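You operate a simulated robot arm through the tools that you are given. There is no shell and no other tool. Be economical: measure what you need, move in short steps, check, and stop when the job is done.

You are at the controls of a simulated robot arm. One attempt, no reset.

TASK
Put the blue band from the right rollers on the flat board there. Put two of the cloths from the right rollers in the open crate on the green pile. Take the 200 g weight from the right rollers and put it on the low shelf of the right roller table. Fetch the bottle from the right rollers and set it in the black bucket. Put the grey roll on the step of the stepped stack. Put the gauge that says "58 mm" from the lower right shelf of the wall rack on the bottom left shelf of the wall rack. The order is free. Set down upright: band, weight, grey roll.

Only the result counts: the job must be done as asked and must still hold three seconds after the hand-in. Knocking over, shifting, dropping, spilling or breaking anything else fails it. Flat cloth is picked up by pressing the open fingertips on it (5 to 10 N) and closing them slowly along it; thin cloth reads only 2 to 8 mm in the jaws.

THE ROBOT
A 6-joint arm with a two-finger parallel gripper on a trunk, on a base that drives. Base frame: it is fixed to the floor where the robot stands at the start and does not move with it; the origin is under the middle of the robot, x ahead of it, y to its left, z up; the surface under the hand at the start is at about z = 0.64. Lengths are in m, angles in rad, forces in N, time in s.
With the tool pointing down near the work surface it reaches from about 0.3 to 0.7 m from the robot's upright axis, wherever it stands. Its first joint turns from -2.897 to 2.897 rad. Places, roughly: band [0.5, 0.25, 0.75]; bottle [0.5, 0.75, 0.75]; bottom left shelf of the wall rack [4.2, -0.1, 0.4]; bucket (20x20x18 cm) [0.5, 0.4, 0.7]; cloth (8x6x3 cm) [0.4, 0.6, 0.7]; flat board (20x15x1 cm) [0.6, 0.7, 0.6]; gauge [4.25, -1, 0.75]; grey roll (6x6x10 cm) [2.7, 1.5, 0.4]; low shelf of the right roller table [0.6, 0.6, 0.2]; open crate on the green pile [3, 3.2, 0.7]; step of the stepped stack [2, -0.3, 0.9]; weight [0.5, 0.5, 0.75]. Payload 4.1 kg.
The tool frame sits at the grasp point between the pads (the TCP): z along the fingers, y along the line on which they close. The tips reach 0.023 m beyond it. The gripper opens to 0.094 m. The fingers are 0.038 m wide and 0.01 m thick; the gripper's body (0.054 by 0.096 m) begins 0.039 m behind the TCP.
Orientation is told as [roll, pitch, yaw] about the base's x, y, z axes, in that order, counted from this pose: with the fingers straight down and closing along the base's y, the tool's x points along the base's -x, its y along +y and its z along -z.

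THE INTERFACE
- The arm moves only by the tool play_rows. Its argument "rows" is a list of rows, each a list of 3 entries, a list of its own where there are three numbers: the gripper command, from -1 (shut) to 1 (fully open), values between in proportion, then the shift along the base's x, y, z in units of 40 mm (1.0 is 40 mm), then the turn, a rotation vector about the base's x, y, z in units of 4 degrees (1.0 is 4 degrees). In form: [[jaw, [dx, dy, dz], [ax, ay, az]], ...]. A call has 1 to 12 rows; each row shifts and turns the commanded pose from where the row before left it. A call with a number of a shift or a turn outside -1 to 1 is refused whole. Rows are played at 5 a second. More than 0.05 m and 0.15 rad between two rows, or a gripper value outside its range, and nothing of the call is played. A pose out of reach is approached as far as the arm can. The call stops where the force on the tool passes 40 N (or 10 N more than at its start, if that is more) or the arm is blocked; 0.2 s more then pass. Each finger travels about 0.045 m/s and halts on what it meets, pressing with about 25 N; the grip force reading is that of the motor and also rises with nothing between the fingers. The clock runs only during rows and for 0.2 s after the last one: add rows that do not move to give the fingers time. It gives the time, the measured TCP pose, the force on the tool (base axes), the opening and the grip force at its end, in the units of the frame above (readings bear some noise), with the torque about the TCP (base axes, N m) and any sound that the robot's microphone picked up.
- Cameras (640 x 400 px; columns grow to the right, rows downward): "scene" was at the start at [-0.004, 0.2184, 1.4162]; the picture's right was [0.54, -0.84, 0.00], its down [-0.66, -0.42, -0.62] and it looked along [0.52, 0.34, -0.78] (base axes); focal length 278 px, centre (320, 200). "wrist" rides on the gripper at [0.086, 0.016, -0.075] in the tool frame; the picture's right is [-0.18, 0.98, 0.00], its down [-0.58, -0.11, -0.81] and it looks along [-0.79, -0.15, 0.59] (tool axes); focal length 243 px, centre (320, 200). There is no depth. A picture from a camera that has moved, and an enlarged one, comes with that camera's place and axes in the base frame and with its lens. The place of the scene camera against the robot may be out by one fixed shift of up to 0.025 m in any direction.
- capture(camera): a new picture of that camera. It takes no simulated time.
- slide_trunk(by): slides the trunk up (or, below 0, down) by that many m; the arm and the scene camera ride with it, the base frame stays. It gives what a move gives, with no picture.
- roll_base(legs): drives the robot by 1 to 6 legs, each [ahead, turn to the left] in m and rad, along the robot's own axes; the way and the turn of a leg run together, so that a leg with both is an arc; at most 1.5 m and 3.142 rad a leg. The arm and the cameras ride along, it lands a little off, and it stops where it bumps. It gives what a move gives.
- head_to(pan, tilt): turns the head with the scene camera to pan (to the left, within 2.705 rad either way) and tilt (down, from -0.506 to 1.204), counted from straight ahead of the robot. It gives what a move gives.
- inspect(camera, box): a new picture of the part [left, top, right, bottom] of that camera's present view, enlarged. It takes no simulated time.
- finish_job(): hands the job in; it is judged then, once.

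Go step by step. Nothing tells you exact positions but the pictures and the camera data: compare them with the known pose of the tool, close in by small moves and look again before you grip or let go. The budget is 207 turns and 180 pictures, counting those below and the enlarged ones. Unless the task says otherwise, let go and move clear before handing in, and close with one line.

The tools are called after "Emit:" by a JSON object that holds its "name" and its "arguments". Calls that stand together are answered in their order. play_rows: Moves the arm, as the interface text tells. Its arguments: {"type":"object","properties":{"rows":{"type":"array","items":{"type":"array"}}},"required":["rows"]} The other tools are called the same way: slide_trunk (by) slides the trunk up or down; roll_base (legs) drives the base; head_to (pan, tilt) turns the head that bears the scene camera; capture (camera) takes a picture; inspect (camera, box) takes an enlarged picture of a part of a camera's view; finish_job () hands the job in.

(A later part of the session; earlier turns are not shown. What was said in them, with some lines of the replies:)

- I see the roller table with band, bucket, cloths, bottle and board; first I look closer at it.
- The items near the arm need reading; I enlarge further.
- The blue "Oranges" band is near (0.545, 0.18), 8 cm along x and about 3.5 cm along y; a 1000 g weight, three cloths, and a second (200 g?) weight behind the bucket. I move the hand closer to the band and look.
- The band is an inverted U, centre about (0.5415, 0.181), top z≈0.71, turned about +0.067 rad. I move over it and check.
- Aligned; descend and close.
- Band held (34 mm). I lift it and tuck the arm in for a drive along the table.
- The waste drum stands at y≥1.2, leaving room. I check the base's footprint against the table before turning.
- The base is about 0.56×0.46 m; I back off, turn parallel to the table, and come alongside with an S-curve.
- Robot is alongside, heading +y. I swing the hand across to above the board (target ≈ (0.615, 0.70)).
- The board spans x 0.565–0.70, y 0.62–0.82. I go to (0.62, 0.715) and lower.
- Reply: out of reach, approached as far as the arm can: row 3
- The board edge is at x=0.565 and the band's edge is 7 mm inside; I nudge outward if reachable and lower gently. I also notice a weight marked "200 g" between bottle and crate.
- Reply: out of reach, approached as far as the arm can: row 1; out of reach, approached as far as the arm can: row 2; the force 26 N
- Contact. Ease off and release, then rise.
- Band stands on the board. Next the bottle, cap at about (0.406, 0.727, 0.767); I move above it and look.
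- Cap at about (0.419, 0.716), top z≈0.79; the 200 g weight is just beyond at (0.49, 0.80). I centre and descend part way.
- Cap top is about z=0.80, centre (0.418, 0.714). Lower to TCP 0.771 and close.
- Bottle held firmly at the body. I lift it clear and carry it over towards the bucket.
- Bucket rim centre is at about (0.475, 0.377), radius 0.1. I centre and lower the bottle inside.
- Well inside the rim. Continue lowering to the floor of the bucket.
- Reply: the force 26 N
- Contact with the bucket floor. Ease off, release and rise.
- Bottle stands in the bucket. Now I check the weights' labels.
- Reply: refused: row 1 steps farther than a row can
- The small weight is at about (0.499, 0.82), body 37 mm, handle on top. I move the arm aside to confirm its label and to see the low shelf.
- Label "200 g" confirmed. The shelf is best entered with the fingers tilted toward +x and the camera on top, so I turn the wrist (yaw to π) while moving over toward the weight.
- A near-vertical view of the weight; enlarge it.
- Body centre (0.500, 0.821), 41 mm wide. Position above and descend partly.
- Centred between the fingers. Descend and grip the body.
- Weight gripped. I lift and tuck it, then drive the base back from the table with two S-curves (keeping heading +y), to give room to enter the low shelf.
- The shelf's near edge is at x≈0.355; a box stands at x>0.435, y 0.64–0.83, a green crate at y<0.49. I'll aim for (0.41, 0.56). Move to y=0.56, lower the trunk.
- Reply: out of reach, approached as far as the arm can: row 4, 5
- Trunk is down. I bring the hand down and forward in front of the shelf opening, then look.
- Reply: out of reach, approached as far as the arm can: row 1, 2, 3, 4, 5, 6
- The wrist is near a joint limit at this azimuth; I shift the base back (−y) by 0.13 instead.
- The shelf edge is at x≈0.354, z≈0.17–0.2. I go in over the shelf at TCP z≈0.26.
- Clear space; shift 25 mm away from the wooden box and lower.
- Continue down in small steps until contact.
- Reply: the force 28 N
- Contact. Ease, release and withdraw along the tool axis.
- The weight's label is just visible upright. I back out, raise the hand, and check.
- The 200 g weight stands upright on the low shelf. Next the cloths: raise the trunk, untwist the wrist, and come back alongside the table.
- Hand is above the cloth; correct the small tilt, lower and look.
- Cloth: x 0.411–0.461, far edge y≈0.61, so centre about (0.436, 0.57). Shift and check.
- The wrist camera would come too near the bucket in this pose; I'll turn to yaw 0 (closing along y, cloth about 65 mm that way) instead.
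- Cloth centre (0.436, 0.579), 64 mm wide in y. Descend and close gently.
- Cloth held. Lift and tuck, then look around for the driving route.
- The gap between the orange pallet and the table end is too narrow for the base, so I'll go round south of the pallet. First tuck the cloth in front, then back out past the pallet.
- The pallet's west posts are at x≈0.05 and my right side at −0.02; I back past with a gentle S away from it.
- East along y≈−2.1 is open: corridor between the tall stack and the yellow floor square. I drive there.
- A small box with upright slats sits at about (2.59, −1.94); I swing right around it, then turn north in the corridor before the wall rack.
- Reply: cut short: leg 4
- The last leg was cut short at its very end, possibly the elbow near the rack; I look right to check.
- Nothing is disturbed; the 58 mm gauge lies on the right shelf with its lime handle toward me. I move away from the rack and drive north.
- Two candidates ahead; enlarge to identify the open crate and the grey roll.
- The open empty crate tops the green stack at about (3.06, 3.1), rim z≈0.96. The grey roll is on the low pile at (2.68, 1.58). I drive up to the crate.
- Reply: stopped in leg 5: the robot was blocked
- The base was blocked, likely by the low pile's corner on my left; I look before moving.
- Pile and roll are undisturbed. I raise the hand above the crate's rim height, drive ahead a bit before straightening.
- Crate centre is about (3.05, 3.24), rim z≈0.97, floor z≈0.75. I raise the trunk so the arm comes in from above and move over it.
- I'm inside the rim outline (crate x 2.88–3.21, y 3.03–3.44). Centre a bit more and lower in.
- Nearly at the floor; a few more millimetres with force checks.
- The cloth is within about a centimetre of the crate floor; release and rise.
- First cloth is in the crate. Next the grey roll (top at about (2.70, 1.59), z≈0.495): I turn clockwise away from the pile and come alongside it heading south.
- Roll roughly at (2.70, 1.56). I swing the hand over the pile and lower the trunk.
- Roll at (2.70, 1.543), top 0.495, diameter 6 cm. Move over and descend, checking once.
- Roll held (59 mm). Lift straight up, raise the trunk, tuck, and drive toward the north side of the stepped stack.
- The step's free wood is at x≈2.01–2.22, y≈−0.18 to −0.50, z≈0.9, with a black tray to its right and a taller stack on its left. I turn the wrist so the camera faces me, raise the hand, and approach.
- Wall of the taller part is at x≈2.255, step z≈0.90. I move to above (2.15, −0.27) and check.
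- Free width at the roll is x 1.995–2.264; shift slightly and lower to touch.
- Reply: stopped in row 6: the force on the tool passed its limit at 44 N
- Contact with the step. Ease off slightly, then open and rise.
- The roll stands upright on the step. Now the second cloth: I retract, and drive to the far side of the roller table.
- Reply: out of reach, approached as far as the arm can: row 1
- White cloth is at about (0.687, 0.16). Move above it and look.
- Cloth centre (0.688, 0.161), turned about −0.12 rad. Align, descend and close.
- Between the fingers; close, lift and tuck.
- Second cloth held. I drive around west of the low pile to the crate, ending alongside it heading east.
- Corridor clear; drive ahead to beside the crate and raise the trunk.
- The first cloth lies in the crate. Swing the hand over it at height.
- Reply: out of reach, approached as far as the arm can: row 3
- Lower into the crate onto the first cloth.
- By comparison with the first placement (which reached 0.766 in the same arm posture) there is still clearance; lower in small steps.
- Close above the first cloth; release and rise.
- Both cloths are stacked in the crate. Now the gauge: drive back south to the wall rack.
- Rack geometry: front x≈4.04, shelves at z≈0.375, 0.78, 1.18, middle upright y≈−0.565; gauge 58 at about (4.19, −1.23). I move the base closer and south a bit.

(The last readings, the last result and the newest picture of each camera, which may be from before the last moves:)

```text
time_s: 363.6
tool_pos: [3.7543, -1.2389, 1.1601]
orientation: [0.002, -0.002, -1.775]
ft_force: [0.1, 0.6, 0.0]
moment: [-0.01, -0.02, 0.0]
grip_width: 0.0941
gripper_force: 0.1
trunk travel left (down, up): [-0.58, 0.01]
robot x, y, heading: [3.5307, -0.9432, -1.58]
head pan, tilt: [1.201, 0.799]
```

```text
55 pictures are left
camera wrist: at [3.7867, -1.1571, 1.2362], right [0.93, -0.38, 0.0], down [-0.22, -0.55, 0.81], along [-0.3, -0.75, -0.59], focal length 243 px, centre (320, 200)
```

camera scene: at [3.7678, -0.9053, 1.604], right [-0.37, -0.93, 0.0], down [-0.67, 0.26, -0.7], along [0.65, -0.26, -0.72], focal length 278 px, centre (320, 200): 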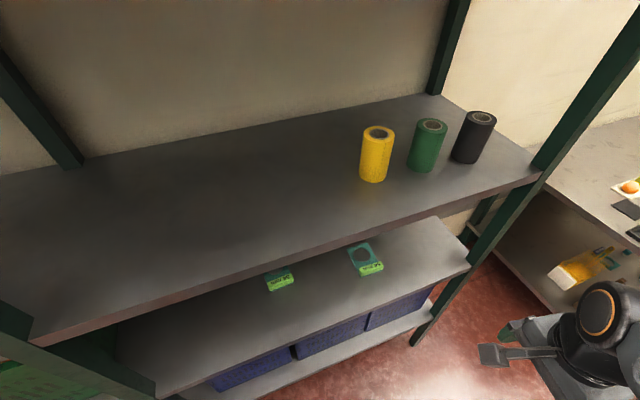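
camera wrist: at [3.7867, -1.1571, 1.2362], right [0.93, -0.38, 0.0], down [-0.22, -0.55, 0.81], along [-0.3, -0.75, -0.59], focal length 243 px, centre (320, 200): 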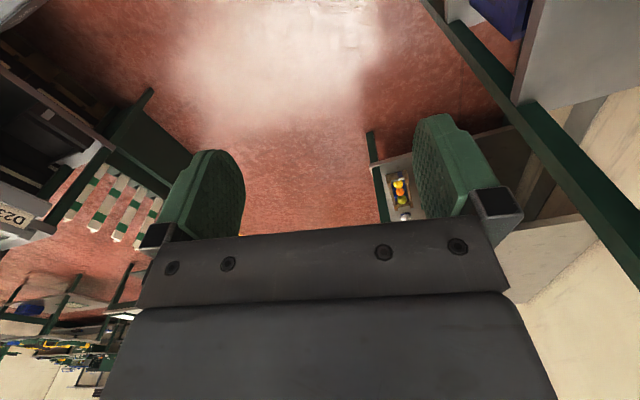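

I'll grip the lime handle across its thickness (closing along x) with the tool leaning so the fingers point +y and down; later the whole pose turns by −90° for the bottom shelf. First set that tilt in free space.

Emit:
{"name": "play_rows", "arguments": {"rows": [[1, [0, 0, 0], [0, 0, 1]], [1, [0, 0, 0], [0, 0, 1]], [1, [0, 0, 0], [0, 0, 0.92]], [1, [0, 0, 0], [1, 0, 0]], [1, [0, 0, 0], [1, 0, 0]], [1, [0, 0, 0], [1, 0, 0]], [1, [0, 0, 0], [1, 0, 0]], [1, [0, 0, 0], [1, 0, 0]], [1, [0, 0, 0], [1, 0, 0]], [1, [0, 0, 0], [1, 0, 0]], [1, [0, 0, 0], [1, 0, 0]], [1, [0, 0, 0], [1, 0, 0]]]}}

Emit:
{"name": "play_rows", "arguments": {"rows": [[1, [0, 0, 0], [1, 0, 0]], [1, [0, 0, 0], [1, 0, 0]], [1, [0, 0, 0], [0.5, 0, 0]]]}}

Emit:
{"name": "slide_trunk", "arguments": {"by": -0.2}}

Emit:
{"name": "capture", "arguments": {"camera": "wrist"}}

Emit:
{"name": "capture", "arguments": {"camera": "scene"}}

```text
time_s: 366.2
tool_pos: [3.7549, -1.2399, 1.1596]
orientation: [0.003, 0.628, -1.569]
ft_force: [-0.1, -0.5, -0.5]
moment: [0.0, 0.02, -0.02]
grip_width: 0.0941
gripper_force: 0.1
trunk travel left (down, up): [-0.58, 0.01]
robot x, y, heading: [3.5341, -0.9429, -1.584]
head pan, tilt: [1.201, 0.799]
```

```text
time_s: 367.0
tool_pos: [3.7549, -1.2393, 1.16]
orientation: [0.002, 0.805, -1.571]
ft_force: [-0.4, 0.2, -0.5]
moment: [0.01, -0.01, -0.01]
grip_width: 0.0939
gripper_force: 0.0
trunk travel left (down, up): [-0.58, 0.01]
robot x, y, heading: [3.533, -0.9474, -1.576]
head pan, tilt: [1.201, 0.799]
```

```text
time_s: 369.2
tool_pos: [3.7536, -1.2392, 0.9596]
orientation: [0.004, 0.802, -1.568]
ft_force: [0.0, 1.0, 0.9]
moment: [-0.02, 0.0, 0.01]
grip_width: 0.0939
gripper_force: 0.0
trunk travel left (down, up): [-0.38, 0.21]
robot x, y, heading: [3.5355, -0.9456, -1.578]
head pan, tilt: [1.201, 0.799]
```

```text
54 pictures are left
camera wrist: at [3.7695, -1.2322, 1.0756], right [0.98, -0.13, -0.13], down [-0.11, -0.98, 0.14], along [-0.15, -0.13, -0.98], focal length 243 px, centre (320, 200)
```

wrist: 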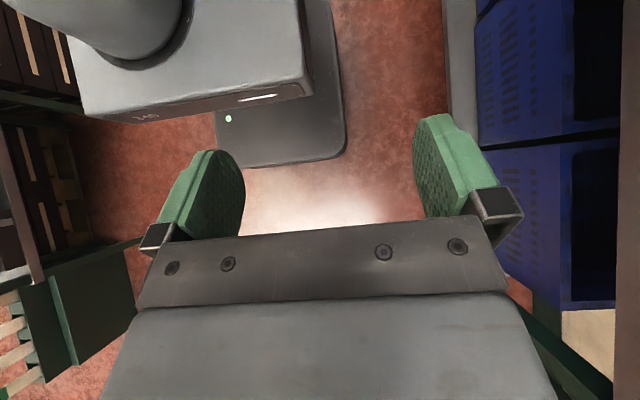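

```text
53 pictures are left
camera scene: at [3.7677, -0.9053, 1.404], right [-0.37, -0.93, 0.0], down [-0.67, 0.26, -0.7], along [0.65, -0.26, -0.72], focal length 278 px, centre (320, 200)
```

scene: 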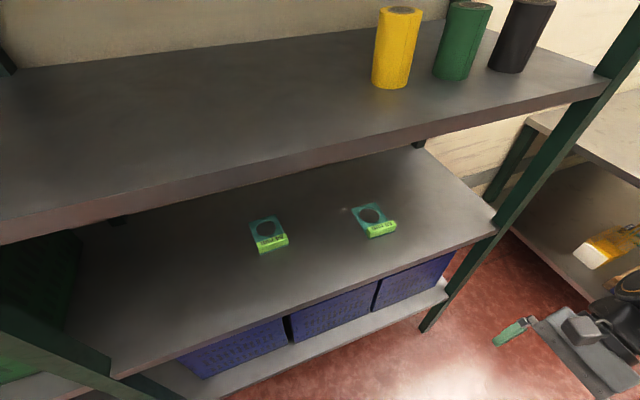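

The tilt works. Handle of gauge 58 is near (4.147, −1.24). The wrist leans south, so I move the base 0.3 m further south before reaching in.

Emit:
{"name": "roll_base", "arguments": {"legs": [[0.3, 0]]}}

Emit:
{"name": "play_rows", "arguments": {"rows": [[1, [0, 0.8, -0.3], [0, 0, 0]], [1, [0, 0.8, -0.4], [0, 0, 0]], [1, [0, 0.8, -0.5], [0, 0, 0]], [1, [0, 0.8, -0.5], [0, 0, 0]], [1, [0, 0.8, -0.5], [0, 0, 0]], [1, [0, 0.8, 0], [0, 0, 0]], [1, [0, 0.8, 0], [0, 0, 0]], [1, [0.5, 0, 0], [0, 0, 0]], [1, [0.8, 0, 0], [0, 0, 0]], [1, [0.8, 0, 0], [0, 0, 0]]]}}

Emit:
{"name": "capture", "arguments": {"camera": "wrist"}}

Emit:
{"name": "capture", "arguments": {"camera": "scene"}}

```text
time_s: 371.2
tool_pos: [3.7503, -1.5357, 0.961]
orientation: [0.003, 0.803, -1.57]
ft_force: [0.0, 0.4, 0.6]
moment: [0.0, -0.04, 0.03]
grip_width: 0.0937
gripper_force: 0.0
trunk travel left (down, up): [-0.38, 0.21]
robot x, y, heading: [3.5305, -1.2401, -1.58]
head pan, tilt: [1.201, 0.799]
```

```text
time_s: 373.4
tool_pos: [3.8359, -1.312, 0.8725]
orientation: [0.004, 0.801, -1.57]
ft_force: [0.3, 0.8, 0.4]
moment: [0.03, -0.02, 0.01]
grip_width: 0.0938
gripper_force: 0.1
trunk travel left (down, up): [-0.38, 0.21]
robot x, y, heading: [3.5301, -1.2405, -1.579]
head pan, tilt: [1.201, 0.799]
```

```text
52 pictures are left
camera wrist: at [3.8516, -1.3054, 0.9881], right [0.98, -0.13, -0.13], down [-0.11, -0.98, 0.14], along [-0.15, -0.13, -0.98], focal length 243 px, centre (320, 200)
```

wrist: 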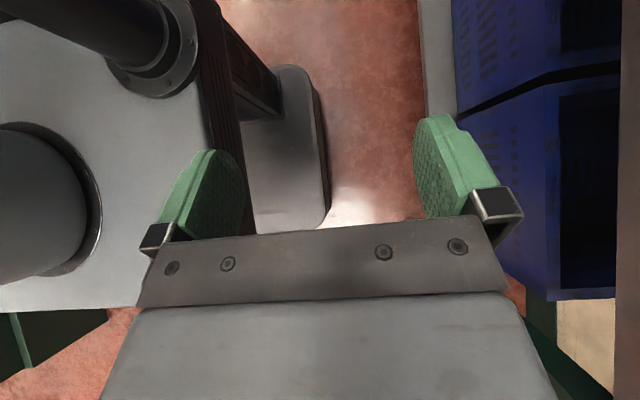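

```text
51 pictures are left
camera scene: at [3.7655, -1.2018, 1.4039], right [-0.37, -0.93, 0.0], down [-0.67, 0.27, -0.7], along [0.65, -0.26, -0.72], focal length 278 px, centre (320, 200)
```

scene: 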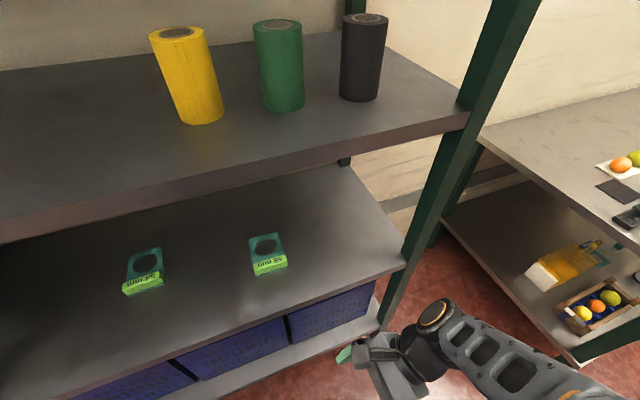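

Emit:
{"name": "inspect", "arguments": {"camera": "scene", "box": [220, 210, 320, 300]}}

```text
4.44 times, centred on (270, 255) of scene
camera zoom: at [3.7655, -1.2018, 1.4039], right [-0.37, -0.93, 0.0], down [-0.67, 0.27, -0.7], along [0.65, -0.26, -0.72], focal length 1234 px, centre (542, -44)
```

zoom: 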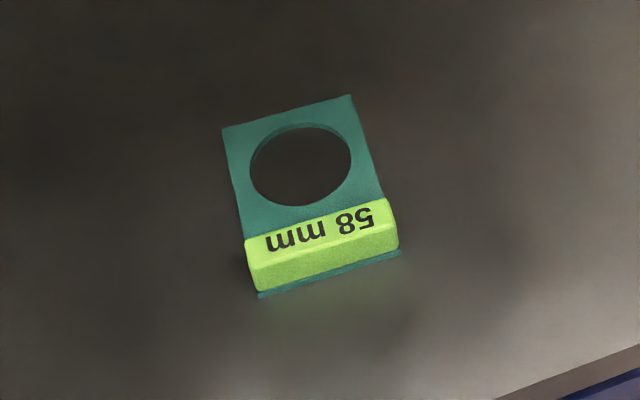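

Handle: about 81×18 mm, along y, centre near (4.152, −1.225). I reach in over the shelf at z≈0.87 and look with the wrist camera.

Emit:
{"name": "play_rows", "arguments": {"rows": [[1, [0.9, 0, 0], [0, 0, 0]], [1, [0.9, 0, 0], [0, 0, 0]], [1, [0.9, 0, 0], [0, 0, 0]], [1, [0.9, 0, 0], [0, 0, 0]], [1, [0.9, 0, 0], [0, 0, 0]], [1, [0.9, 0, 0], [0, 0, 0]], [1, [0.9, 0, 0], [0, 0, 0]], [1, [0.9, 0, 0], [0, 0, 0]], [1, [0.5, 0, 0], [0, 0, 0]], [1, [0, 0, 0], [0, 0, 0]]]}}

Emit:
{"name": "capture", "arguments": {"camera": "wrist"}}

Emit:
{"name": "capture", "arguments": {"camera": "scene"}}

```text
time_s: 375.6
tool_pos: [4.1427, -1.3102, 0.8711]
orientation: [0.002, 0.801, -1.572]
ft_force: [0.7, 0.5, -0.4]
moment: [0.0, 0.0, -0.01]
grip_width: 0.0941
gripper_force: 0.0
trunk travel left (down, up): [-0.38, 0.21]
robot x, y, heading: [3.5295, -1.2408, -1.581]
head pan, tilt: [1.201, 0.799]
```

```text
49 pictures are left
camera wrist: at [4.1578, -1.3028, 0.9873], right [0.98, -0.13, -0.13], down [-0.11, -0.98, 0.14], along [-0.15, -0.13, -0.98], focal length 243 px, centre (320, 200)
```

wrist: 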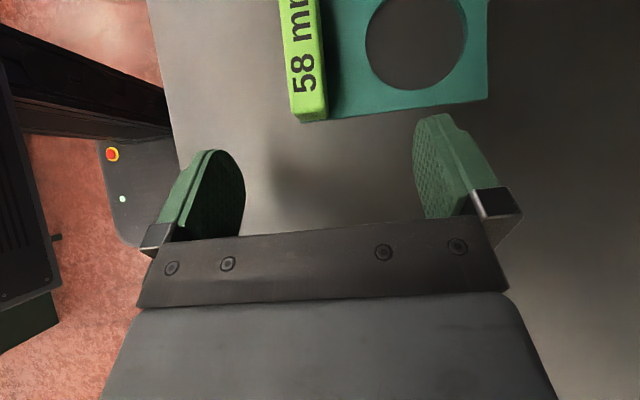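

```text
48 pictures are left
camera scene: at [3.7658, -1.2018, 1.4039], right [-0.37, -0.93, 0.0], down [-0.67, 0.27, -0.7], along [0.65, -0.26, -0.72], focal length 278 px, centre (320, 200)
```

scene: 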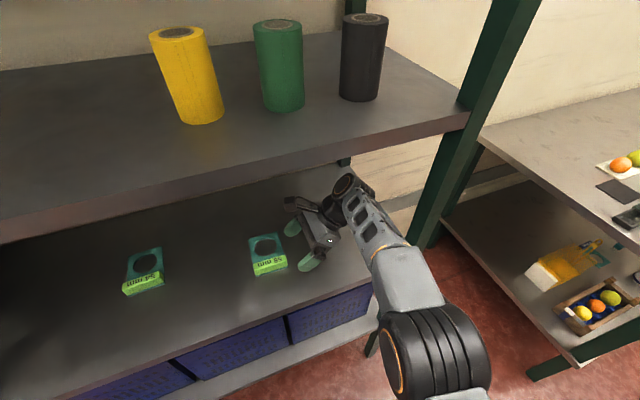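

The handle is centred at about (4.131, −1.216) by the wrist camera. Move over it with a narrower opening and check the height.

Emit:
{"name": "play_rows", "arguments": {"rows": [[0.4, [-0.29, 0.6, 0], [0, 0, 0]], [0.2, [0, 0.8, 0], [0, 0, 0]], [0.1, [0, 0.85, 0], [0, 0, 0]], [0.1, [0, 0, -0.5], [0, 0, 0]], [0.1, [0, 0, 0], [0, 0, 0]]]}}

Emit:
{"name": "capture", "arguments": {"camera": "wrist"}}

```text
time_s: 376.8
tool_pos: [4.1311, -1.2221, 0.854]
orientation: [0.009, 0.802, -1.566]
ft_force: [-0.1, 0.5, 11.0]
moment: [0.04, -0.26, -0.04]
grip_width: 0.0516
gripper_force: 0.0
trunk travel left (down, up): [-0.38, 0.21]
robot x, y, heading: [3.5273, -1.2423, -1.583]
head pan, tilt: [1.201, 0.799]
```

```text
47 pictures are left
camera wrist: at [4.1463, -1.2146, 0.9695], right [0.98, -0.13, -0.13], down [-0.11, -0.98, 0.14], along [-0.14, -0.12, -0.98], focal length 243 px, centre (320, 200)
```

wrist: 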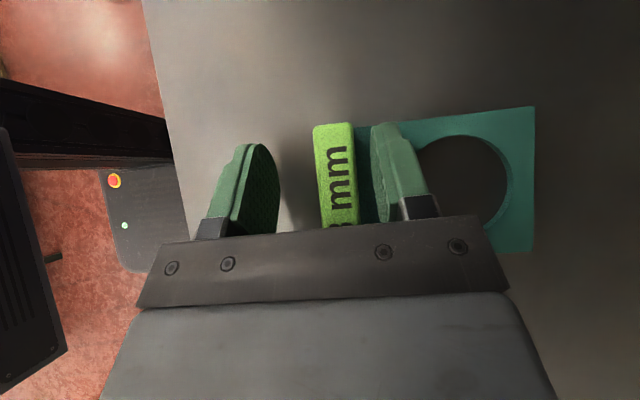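

I've touched the plate, so the shelf is slightly higher than thought (handle top ≈0.845). Raise 4 mm, centre on the handle and close.

Emit:
{"name": "play_rows", "arguments": {"rows": [[0.1, [0, 0, 0.1], [0, 0, 0]], [0.1, [0.15, -0.15, 0.02], [0, 0, 0]], [-0.2, [0, 0, 0], [0, 0, 0]], [-0.5, [0, 0, 0], [0, 0, 0]], [-0.7, [0, 0, 0], [0, 0, 0]], [-0.8, [0, 0, 0], [0, 0, 0]], [-0.8, [0, 0, 0], [0, 0, 0]], [-0.8, [0, 0, 0], [0, 0, 0]]]}}

Emit:
{"name": "capture", "arguments": {"camera": "wrist"}}

```text
time_s: 378.6
tool_pos: [4.1373, -1.2277, 0.8566]
orientation: [0.004, 0.801, -1.571]
ft_force: [-0.7, 1.0, 0.4]
moment: [0.05, 0.01, 0.0]
grip_width: 0.0191
gripper_force: 25.2
trunk travel left (down, up): [-0.38, 0.21]
robot x, y, heading: [3.5322, -1.2395, -1.576]
head pan, tilt: [1.201, 0.799]
```

```text
46 pictures are left
camera wrist: at [4.1527, -1.2207, 0.972], right [0.98, -0.13, -0.13], down [-0.11, -0.98, 0.14], along [-0.15, -0.13, -0.98], focal length 243 px, centre (320, 200)
```

wrist: 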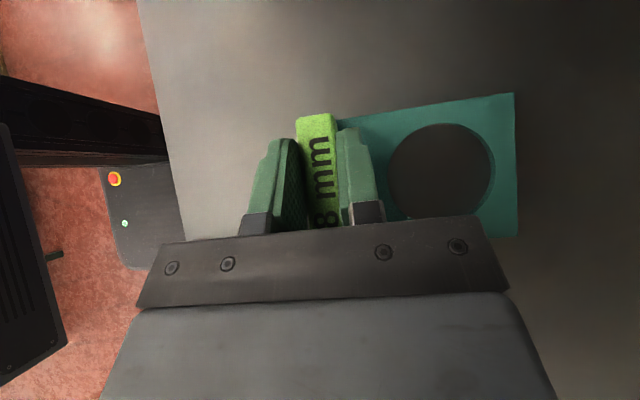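

Handle gripped (19 mm). Lift slightly and check that the gauge comes along, then withdraw.

Emit:
{"name": "play_rows", "arguments": {"rows": [[-0.8, [0, 0, 0.3], [0, 0, 0]], [-0.8, [0, 0, 0.5], [0, 0, 0]], [-0.8, [0, 0, 0], [0, 0, 0]]]}}

Emit:
{"name": "capture", "arguments": {"camera": "wrist"}}

```text
time_s: 379.4
tool_pos: [4.1378, -1.2265, 0.8884]
orientation: [0.003, 0.8, -1.569]
ft_force: [-0.1, 0.4, -0.5]
moment: [-0.03, -0.03, 0.03]
grip_width: 0.0188
gripper_force: 25.4
trunk travel left (down, up): [-0.38, 0.21]
robot x, y, heading: [3.5305, -1.2398, -1.579]
head pan, tilt: [1.201, 0.799]
```

```text
45 pictures are left
camera wrist: at [4.1534, -1.2206, 1.0038], right [0.98, -0.13, -0.13], down [-0.11, -0.98, 0.14], along [-0.15, -0.13, -0.98], focal length 243 px, centre (320, 200)
```

wrist: 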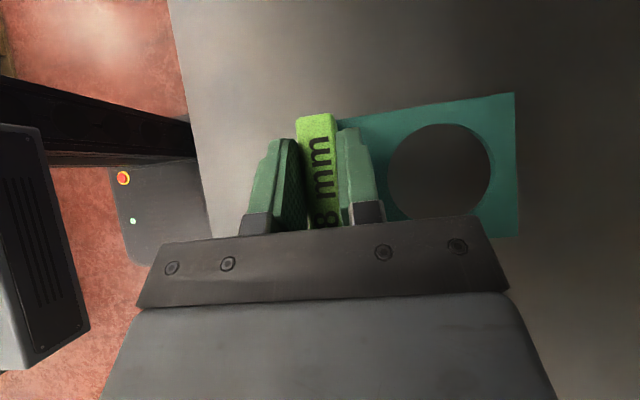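

Held firmly. Withdraw from the rack, then drive back north to face the bottom-left bay.

Emit:
{"name": "play_rows", "arguments": {"rows": [[-0.8, [-0.95, 0, 0], [0, 0, 0]], [-0.8, [-0.95, 0, 0], [0, 0, 0]], [-0.8, [-0.95, 0, 0], [0, 0, 0]], [-0.8, [-0.95, 0, 0], [0, 0, 0]], [-0.8, [-0.95, 0, 0], [0, 0, 0]], [-0.8, [-0.95, 0, 0], [0, 0, 0]], [-0.8, [-0.95, 0, 0], [0, 0, 0]], [-0.8, [-0.95, 0, 0.3], [0, 0, 0]], [-0.8, [-0.95, 0, 0.3], [0, 0, 0]], [-0.8, [-0.6, 0, 0.3], [0, 0, 0]]]}}

Emit:
{"name": "roll_base", "arguments": {"legs": [[-0.3, 0.4], [-0.3, -0.4], [-0.6, 0]]}}

Emit:
{"name": "head_to", "arguments": {"pan": 1.3, "tilt": 0.9}}

Emit:
{"name": "capture", "arguments": {"camera": "scene"}}

```text
time_s: 381.6
tool_pos: [3.7687, -1.2276, 0.9244]
orientation: [0.005, 0.801, -1.571]
ft_force: [0.7, -0.1, 0.1]
moment: [0.0, 0.02, -0.01]
grip_width: 0.0192
gripper_force: 25.4
trunk travel left (down, up): [-0.38, 0.21]
robot x, y, heading: [3.5358, -1.2404, -1.582]
head pan, tilt: [1.201, 0.799]
```

```text
time_s: 388.2
tool_pos: [3.6595, -0.0538, 0.9255]
orientation: [0.003, 0.802, -1.574]
ft_force: [-0.3, -0.8, 0.4]
moment: [0.0, 0.02, 0.02]
grip_width: 0.0189
gripper_force: 25.5
trunk travel left (down, up): [-0.38, 0.21]
robot x, y, heading: [3.4197, -0.0658, -1.578]
head pan, tilt: [1.201, 0.799]
```

```text
time_s: 388.9
tool_pos: [3.6588, -0.0543, 0.9239]
orientation: [0.001, 0.8, -1.572]
ft_force: [-0.4, 0.1, 0.0]
moment: [-0.02, -0.02, 0.0]
grip_width: 0.0192
gripper_force: 25.0
trunk travel left (down, up): [-0.38, 0.21]
robot x, y, heading: [3.4197, -0.0664, -1.577]
head pan, tilt: [1.3, 0.901]
```

```text
44 pictures are left
camera scene: at [3.6527, -0.0189, 1.396], right [-0.28, -0.96, 0.0], down [-0.75, 0.22, -0.62], along [0.6, -0.17, -0.78], focal length 278 px, centre (320, 200)
```

scene: 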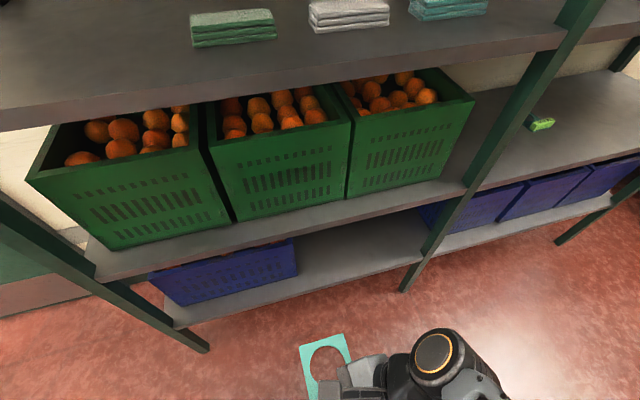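

The free stretch of the bottom-left shelf is y −0.55…−0.07. I move the hand in front, then turn the tool −90° about z.

Emit:
{"name": "play_rows", "arguments": {"rows": [[-0.8, [0.6, -0.83, 0], [0, 0, 0]], [-0.8, [0.6, -0.83, 0], [0, 0, 0]], [-0.8, [0.6, -0.83, 0], [0, 0, 0]], [-0.8, [0.6, -0.83, 0], [0, 0, 0]], [-0.8, [0.6, -0.83, 0], [0, 0, 0]], [-0.8, [0.6, -0.83, 0], [0, 0, 0]], [-0.8, [0, -0.5, 0], [0, 0, -1]], [-0.8, [0, -0.3, 0], [0, 0, -1]], [-0.8, [0, 0, 0], [0, 0, -1]], [-0.8, [0, 0, 0], [0, 0, -1]], [-0.8, [0, 0, 0], [0, 0, -1]], [-0.8, [0, 0, 0], [0, 0, -1]]]}}

Emit:
{"name": "play_rows", "arguments": {"rows": [[-0.8, [0, 0, 0], [0, 0, -1]], [-0.8, [0, 0, 0], [0, 0, -1]], [-0.8, [0, 0, 0], [0, 0, -1]], [-0.8, [0, 0, 0], [0, 0, -1]], [-0.8, [0, 0, 0], [0, 0, -1]], [-0.8, [0, 0, 0], [0, 0, -1]], [-0.8, [0, 0, 0], [0, 0, -1]], [-0.8, [0, 0, 0], [0, 0, -1]], [-0.8, [0, 0, 0], [0, 0, -1]], [-0.8, [0, 0, 0], [0, 0, -1]], [-0.8, [0, 0, 0], [0, 0, -1]], [-0.8, [0, 0, 0], [0, 0, -1]]]}}

Emit:
{"name": "capture", "arguments": {"camera": "scene"}}

```text
time_s: 391.5
tool_pos: [3.8038, -0.2865, 0.9261]
orientation: [0.007, 0.8, -1.991]
ft_force: [-0.6, 0.0, -0.3]
moment: [-0.01, 0.01, 0.0]
grip_width: 0.0191
gripper_force: 24.5
trunk travel left (down, up): [-0.38, 0.21]
robot x, y, heading: [3.4192, -0.0677, -1.58]
head pan, tilt: [1.3, 0.901]
```

```text
time_s: 394.1
tool_pos: [3.8027, -0.2857, 0.9252]
orientation: [0.005, 0.802, -2.832]
ft_force: [0.7, 0.6, -0.6]
moment: [0.01, -0.02, 0.0]
grip_width: 0.0193
gripper_force: 25.0
trunk travel left (down, up): [-0.38, 0.21]
robot x, y, heading: [3.4236, -0.0667, -1.58]
head pan, tilt: [1.3, 0.901]
```

```text
43 pictures are left
camera scene: at [3.6527, -0.0189, 1.396], right [-0.28, -0.96, 0.0], down [-0.75, 0.22, -0.62], along [0.6, -0.17, -0.78], focal length 278 px, centre (320, 200)
```

scene: 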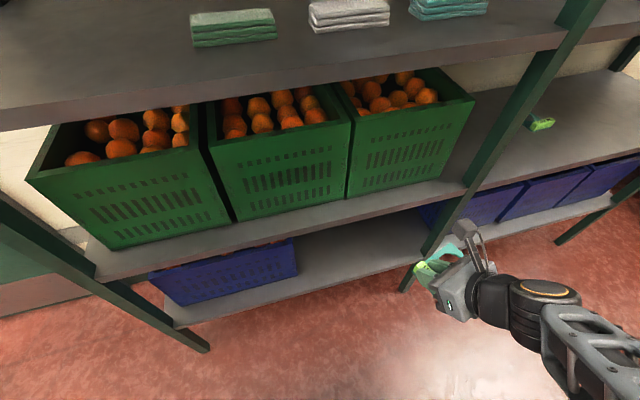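

Emit:
{"name": "play_rows", "arguments": {"rows": [[-0.8, [0, 0, 0], [0, 0, -1]], [-0.8, [0, 0, 0], [0, 0, -1]], [-0.8, [0, 0, 0], [0, 0, -1]], [-0.8, [0, 0, 0], [0, 0, -0.4]]]}}

Emit:
{"name": "slide_trunk", "arguments": {"by": -0.2}}

Emit:
{"name": "play_rows", "arguments": {"rows": [[-0.8, [0.2, 0, -0.94], [0, 0, 0]], [-0.8, [0.3, 0, -0.94], [0, 0, 0]], [-0.8, [0.3, 0, -0.94], [0, 0, 0]], [-0.8, [0.3, 0, -0.94], [0, 0, 0]], [-0.8, [0.3, 0, -0.94], [0, 0, 0]], [-0.8, [0.3, 0, -0.7], [0, 0, 0]], [-0.8, [0, 0, 0], [0, 0, 0]]]}}

Emit:
{"name": "capture", "arguments": {"camera": "wrist"}}

Emit:
{"name": "capture", "arguments": {"camera": "scene"}}

```text
time_s: 395.1
tool_pos: [3.8028, -0.2859, 0.9249]
orientation: [0.002, 0.8, -3.068]
ft_force: [-0.8, 0.1, 0.1]
moment: [0.02, 0.01, 0.0]
grip_width: 0.0191
gripper_force: 24.6
trunk travel left (down, up): [-0.38, 0.21]
robot x, y, heading: [3.4181, -0.073, -1.583]
head pan, tilt: [1.3, 0.901]
```

```text
time_s: 397.3
tool_pos: [3.8027, -0.2858, 0.7253]
orientation: [0.004, 0.801, -3.067]
ft_force: [-0.1, 0.6, -0.1]
moment: [0.01, 0.02, 0.04]
grip_width: 0.0187
gripper_force: 24.8
trunk travel left (down, up): [-0.18, 0.41]
robot x, y, heading: [3.421, -0.0668, -1.577]
head pan, tilt: [1.3, 0.901]
```

```text
time_s: 398.9
tool_pos: [3.8717, -0.2837, 0.508]
orientation: [0.002, 0.803, -3.068]
ft_force: [0.8, 0.6, -0.1]
moment: [-0.01, 0.0, 0.0]
grip_width: 0.0192
gripper_force: 25.3
trunk travel left (down, up): [-0.18, 0.41]
robot x, y, heading: [3.4218, -0.0685, -1.578]
head pan, tilt: [1.3, 0.901]
```

```text
42 pictures are left
camera wrist: at [3.8788, -0.2985, 0.623], right [-0.06, -0.99, -0.13], down [-0.99, 0.04, 0.14], along [-0.14, 0.14, -0.98], focal length 243 px, centre (320, 200)
```

wrist: 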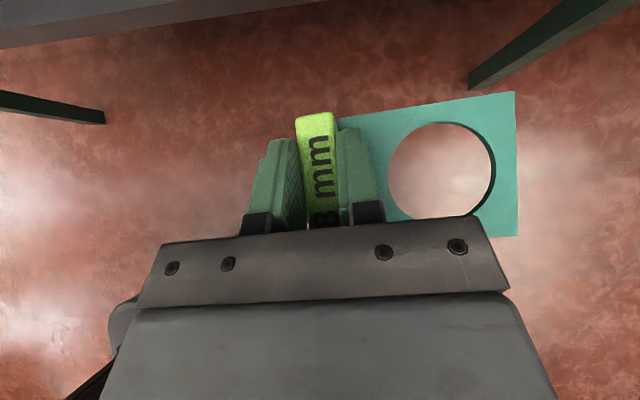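

```text
41 pictures are left
camera scene: at [3.6528, -0.0189, 1.196], right [-0.28, -0.96, 0.0], down [-0.75, 0.22, -0.62], along [0.6, -0.17, -0.78], focal length 278 px, centre (320, 200)
```

scene: 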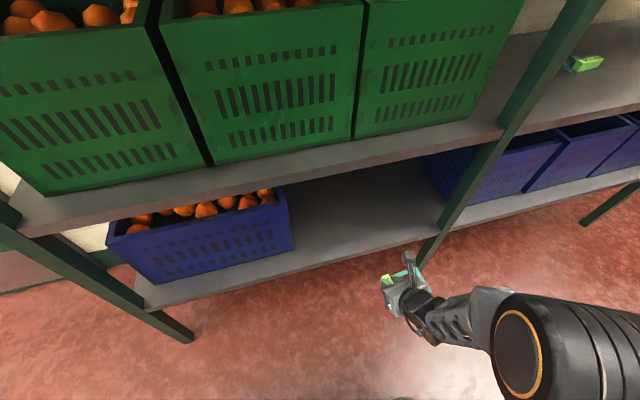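

Shelf front edge x≈4.015. Enter over the shelf at this height and check.

Emit:
{"name": "play_rows", "arguments": {"rows": [[-0.8, [1, 0, 0], [0, 0, 0]], [-0.8, [1, 0, 0], [0, 0, 0]], [-0.8, [1, 0, 0], [0, 0, 0]], [-0.8, [1, 0, 0], [0, 0, 0]], [-0.8, [1, 0, 0], [0, 0, 0]], [-0.8, [1, 0, 0], [0, 0, 0]], [-0.8, [0, 0, 0], [0, 0, 0]]]}}

Emit:
{"name": "capture", "arguments": {"camera": "wrist"}}

Emit:
{"name": "capture", "arguments": {"camera": "scene"}}

```text
time_s: 400.5
tool_pos: [4.1119, -0.2843, 0.5082]
orientation: [0.003, 0.8, -3.068]
ft_force: [0.0, -0.1, -0.4]
moment: [0.01, 0.0, -0.02]
grip_width: 0.0192
gripper_force: 24.9
trunk travel left (down, up): [-0.18, 0.41]
robot x, y, heading: [3.4215, -0.0666, -1.577]
head pan, tilt: [1.3, 0.901]
```

```text
40 pictures are left
camera wrist: at [4.119, -0.3006, 0.6237], right [-0.06, -0.99, -0.13], down [-0.99, 0.04, 0.14], along [-0.14, 0.14, -0.98], focal length 243 px, centre (320, 200)
```

wrist: 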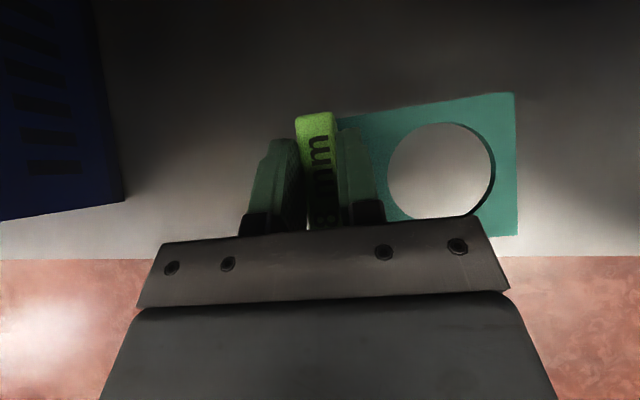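

```text
39 pictures are left
camera scene: at [3.6529, -0.0189, 1.196], right [-0.28, -0.96, 0.0], down [-0.75, 0.22, -0.62], along [0.6, -0.17, -0.78], focal length 278 px, centre (320, 200)
```

scene: 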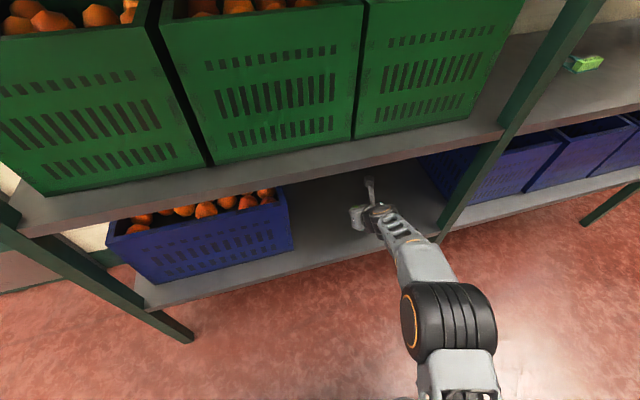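

Gauge is over the shelf with clear space; move 15 mm further in and lower to contact.

Emit:
{"name": "play_rows", "arguments": {"rows": [[-0.8, [0.4, 0, 0], [0, 0, 0]], [-0.8, [0, 0, -0.7], [0, 0, 0]], [-0.8, [0, 0, -0.5], [0, 0, 0]], [-0.8, [0, 0, -0.1], [0, 0, 0]], [-0.8, [0, 0, -0.1], [0, 0, 0]], [-0.8, [0, 0, 0], [0, 0, 0]]]}}

```text
time_s: 401.9
tool_pos: [4.127, -0.2845, 0.4523]
orientation: [0.003, 0.8, -3.067]
ft_force: [1.1, 0.1, 0.2]
moment: [0.01, 0.0, -0.02]
grip_width: 0.019
gripper_force: 24.6
trunk travel left (down, up): [-0.18, 0.41]
robot x, y, heading: [3.4194, -0.0686, -1.576]
head pan, tilt: [1.3, 0.901]
```

Emit:
{"name": "play_rows", "arguments": {"rows": [[-0.8, [0, 0, -0.08], [0, 0, 0]], [-0.8, [0, 0, -0.08], [0, 0, 0]], [-0.8, [0, 0, -0.08], [0, 0, 0]], [-0.8, [0, 0, 0], [0, 0, 0]]]}}

Emit:
{"name": "capture", "arguments": {"camera": "wrist"}}

```text
time_s: 402.9
tool_pos: [4.1264, -0.2853, 0.4438]
orientation: [0.004, 0.802, -3.066]
ft_force: [-0.3, -0.4, -0.7]
moment: [0.01, 0.01, 0.0]
grip_width: 0.0193
gripper_force: 25.1
trunk travel left (down, up): [-0.18, 0.41]
robot x, y, heading: [3.4226, -0.0673, -1.575]
head pan, tilt: [1.3, 0.901]
```

```text
38 pictures are left
camera wrist: at [4.1341, -0.3006, 0.5587], right [-0.06, -0.99, -0.13], down [-0.99, 0.04, 0.14], along [-0.14, 0.14, -0.98], focal length 243 px, centre (320, 200)
```

wrist: 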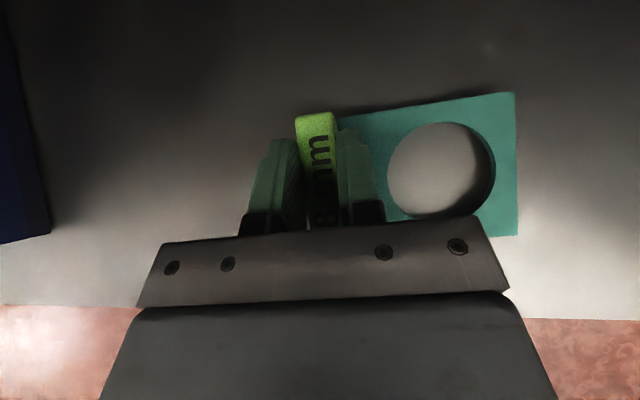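

Still slightly above; continue in 3 mm steps.

Emit:
{"name": "play_rows", "arguments": {"rows": [[-0.8, [0, 0, -0.08], [0, 0, 0]], [-0.8, [0, 0, -0.08], [0, 0, 0]], [-0.8, [0, 0, -0.08], [0, 0, 0]], [-0.8, [0, 0, 0], [0, 0, 0]]]}}

```text
time_s: 403.9
tool_pos: [4.1277, -0.2856, 0.4356]
orientation: [0.005, 0.807, -3.064]
ft_force: [0.8, 1.3, 11.4]
moment: [-0.14, 0.42, -0.02]
grip_width: 0.019
gripper_force: 25.2
trunk travel left (down, up): [-0.18, 0.41]
robot x, y, heading: [3.4212, -0.0646, -1.576]
head pan, tilt: [1.3, 0.901]
```

Contact. Ease, open, lift off and withdraw.

Emit:
{"name": "play_rows", "arguments": {"rows": [[-0.8, [0, 0, 0.06], [0, 0, 0]], [-0.5, [0, 0, 0], [0, 0, 0]], [-0.2, [0, 0, 0], [0, 0, 0]], [0.0, [0, 0, 0], [0, 0, 0]], [0.0, [0, 0, 0], [0, 0, 0]], [0.0, [0, 0, 0.4], [0, 0, 0]], [0.0, [0, 0, 0.6], [0, 0, 0]], [0.0, [-0.4, 0, 0.5], [0, 0, 0]], [0.0, [-0.9, 0, 0], [0, 0, 0]], [0.0, [-0.9, 0, 0], [0, 0, 0]], [0.0, [-0.9, 0, 0], [0, 0, 0]]]}}

Emit:
{"name": "capture", "arguments": {"camera": "wrist"}}

```text
time_s: 406.3
tool_pos: [4.0037, -0.2856, 0.4979]
orientation: [0.004, 0.802, -3.066]
ft_force: [-0.2, 0.1, 0.7]
moment: [0.01, -0.01, 0.02]
grip_width: 0.0472
gripper_force: 0.0
trunk travel left (down, up): [-0.18, 0.41]
robot x, y, heading: [3.4236, -0.0652, -1.579]
head pan, tilt: [1.3, 0.901]
```

```text
37 pictures are left
camera wrist: at [4.0105, -0.3015, 0.6132], right [-0.06, -0.99, -0.13], down [-0.99, 0.04, 0.14], along [-0.14, 0.14, -0.98], focal length 243 px, centre (320, 200)
```

wrist: 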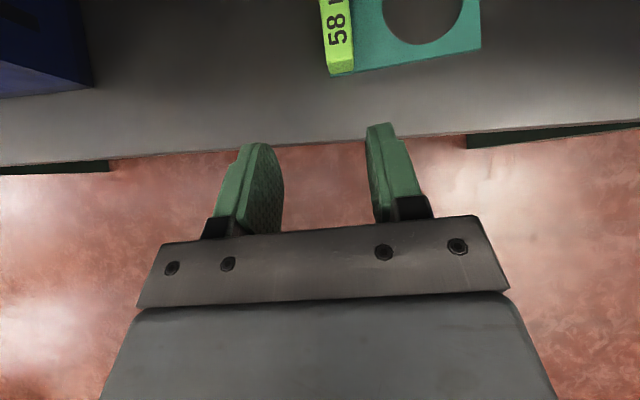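

The gauge lies flat on the bottom-left shelf. Withdraw the hand fully and check once more.

Emit:
{"name": "play_rows", "arguments": {"rows": [[0, [-0.95, 0, 0], [0, 0, 0]], [0, [-0.95, 0, 0], [0, 0, 0]], [0, [-0.95, 0, 0], [0, 0, 0]], [0, [-0.95, 0, 0.2], [0, 0, 0]], [0, [-0.5, 0, 0.6], [0, 0, 0]], [0, [0, 0, 0], [0, 0, 0]]]}}

Emit:
{"name": "capture", "arguments": {"camera": "scene"}}

Emit:
{"name": "head_to", "arguments": {"pan": -0.9, "tilt": 0.35}}

Emit:
{"name": "capture", "arguments": {"camera": "scene"}}

```text
time_s: 407.7
tool_pos: [3.8321, -0.2845, 0.5281]
orientation: [0.003, 0.801, -3.065]
ft_force: [-0.3, -0.4, 0.0]
moment: [0.01, 0.01, 0.02]
grip_width: 0.0469
gripper_force: 0.0
trunk travel left (down, up): [-0.18, 0.41]
robot x, y, heading: [3.4214, -0.0688, -1.584]
head pan, tilt: [1.3, 0.901]
```

```text
36 pictures are left
camera scene: at [3.6527, -0.0189, 1.196], right [-0.28, -0.96, 0.0], down [-0.75, 0.22, -0.62], along [0.6, -0.17, -0.78], focal length 278 px, centre (320, 200)
```

scene: 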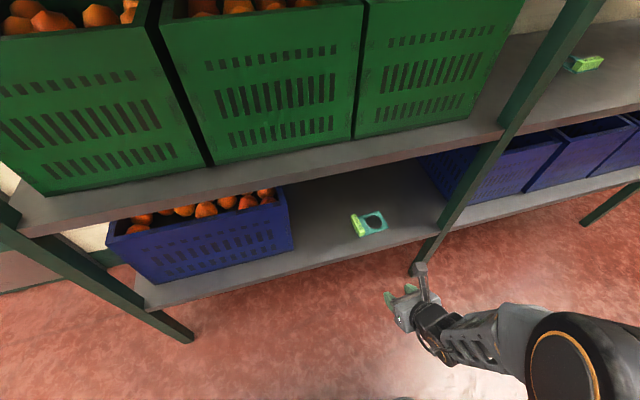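

```text
time_s: 409.7
tool_pos: [3.8327, -0.2847, 0.5269]
orientation: [0.003, 0.801, -3.066]
ft_force: [-0.5, -0.1, 0.4]
moment: [0.0, 0.04, -0.02]
grip_width: 0.0469
gripper_force: 0.1
trunk travel left (down, up): [-0.18, 0.41]
robot x, y, heading: [3.4218, -0.0685, -1.58]
head pan, tilt: [-0.901, 0.351]
```

```text
35 pictures are left
camera scene: at [3.5067, -0.0553, 1.2436], right [-0.61, 0.79, 0.0], down [0.27, 0.21, -0.94], along [-0.74, -0.58, -0.34], focal length 278 px, centre (320, 200)
```

scene: 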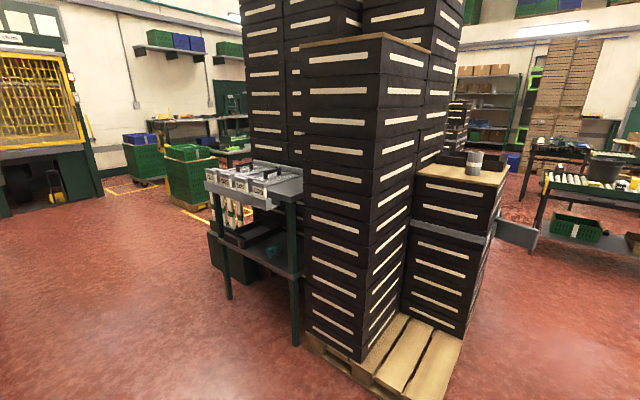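

The gauge is on the bottom-left shelf, the roll stands on the step, and the hand is clear; handing in.

Emit:
{"name": "finish_job", "arguments": {}}

```text
The job is handed in.
```

All six placements are done and the job is handed in: the blue band is on the flat board, the bottle in the bucket and the 200 g weight on the low shelf. Two cloths are stacked in the open crate, the grey roll is on the step, and the 58 mm gauge is on the bottom left shelf. The drive base was stopped twice by contact, once near the wall rack and once near the low green pile, but nothing looked shifted in the pictures afterwards.
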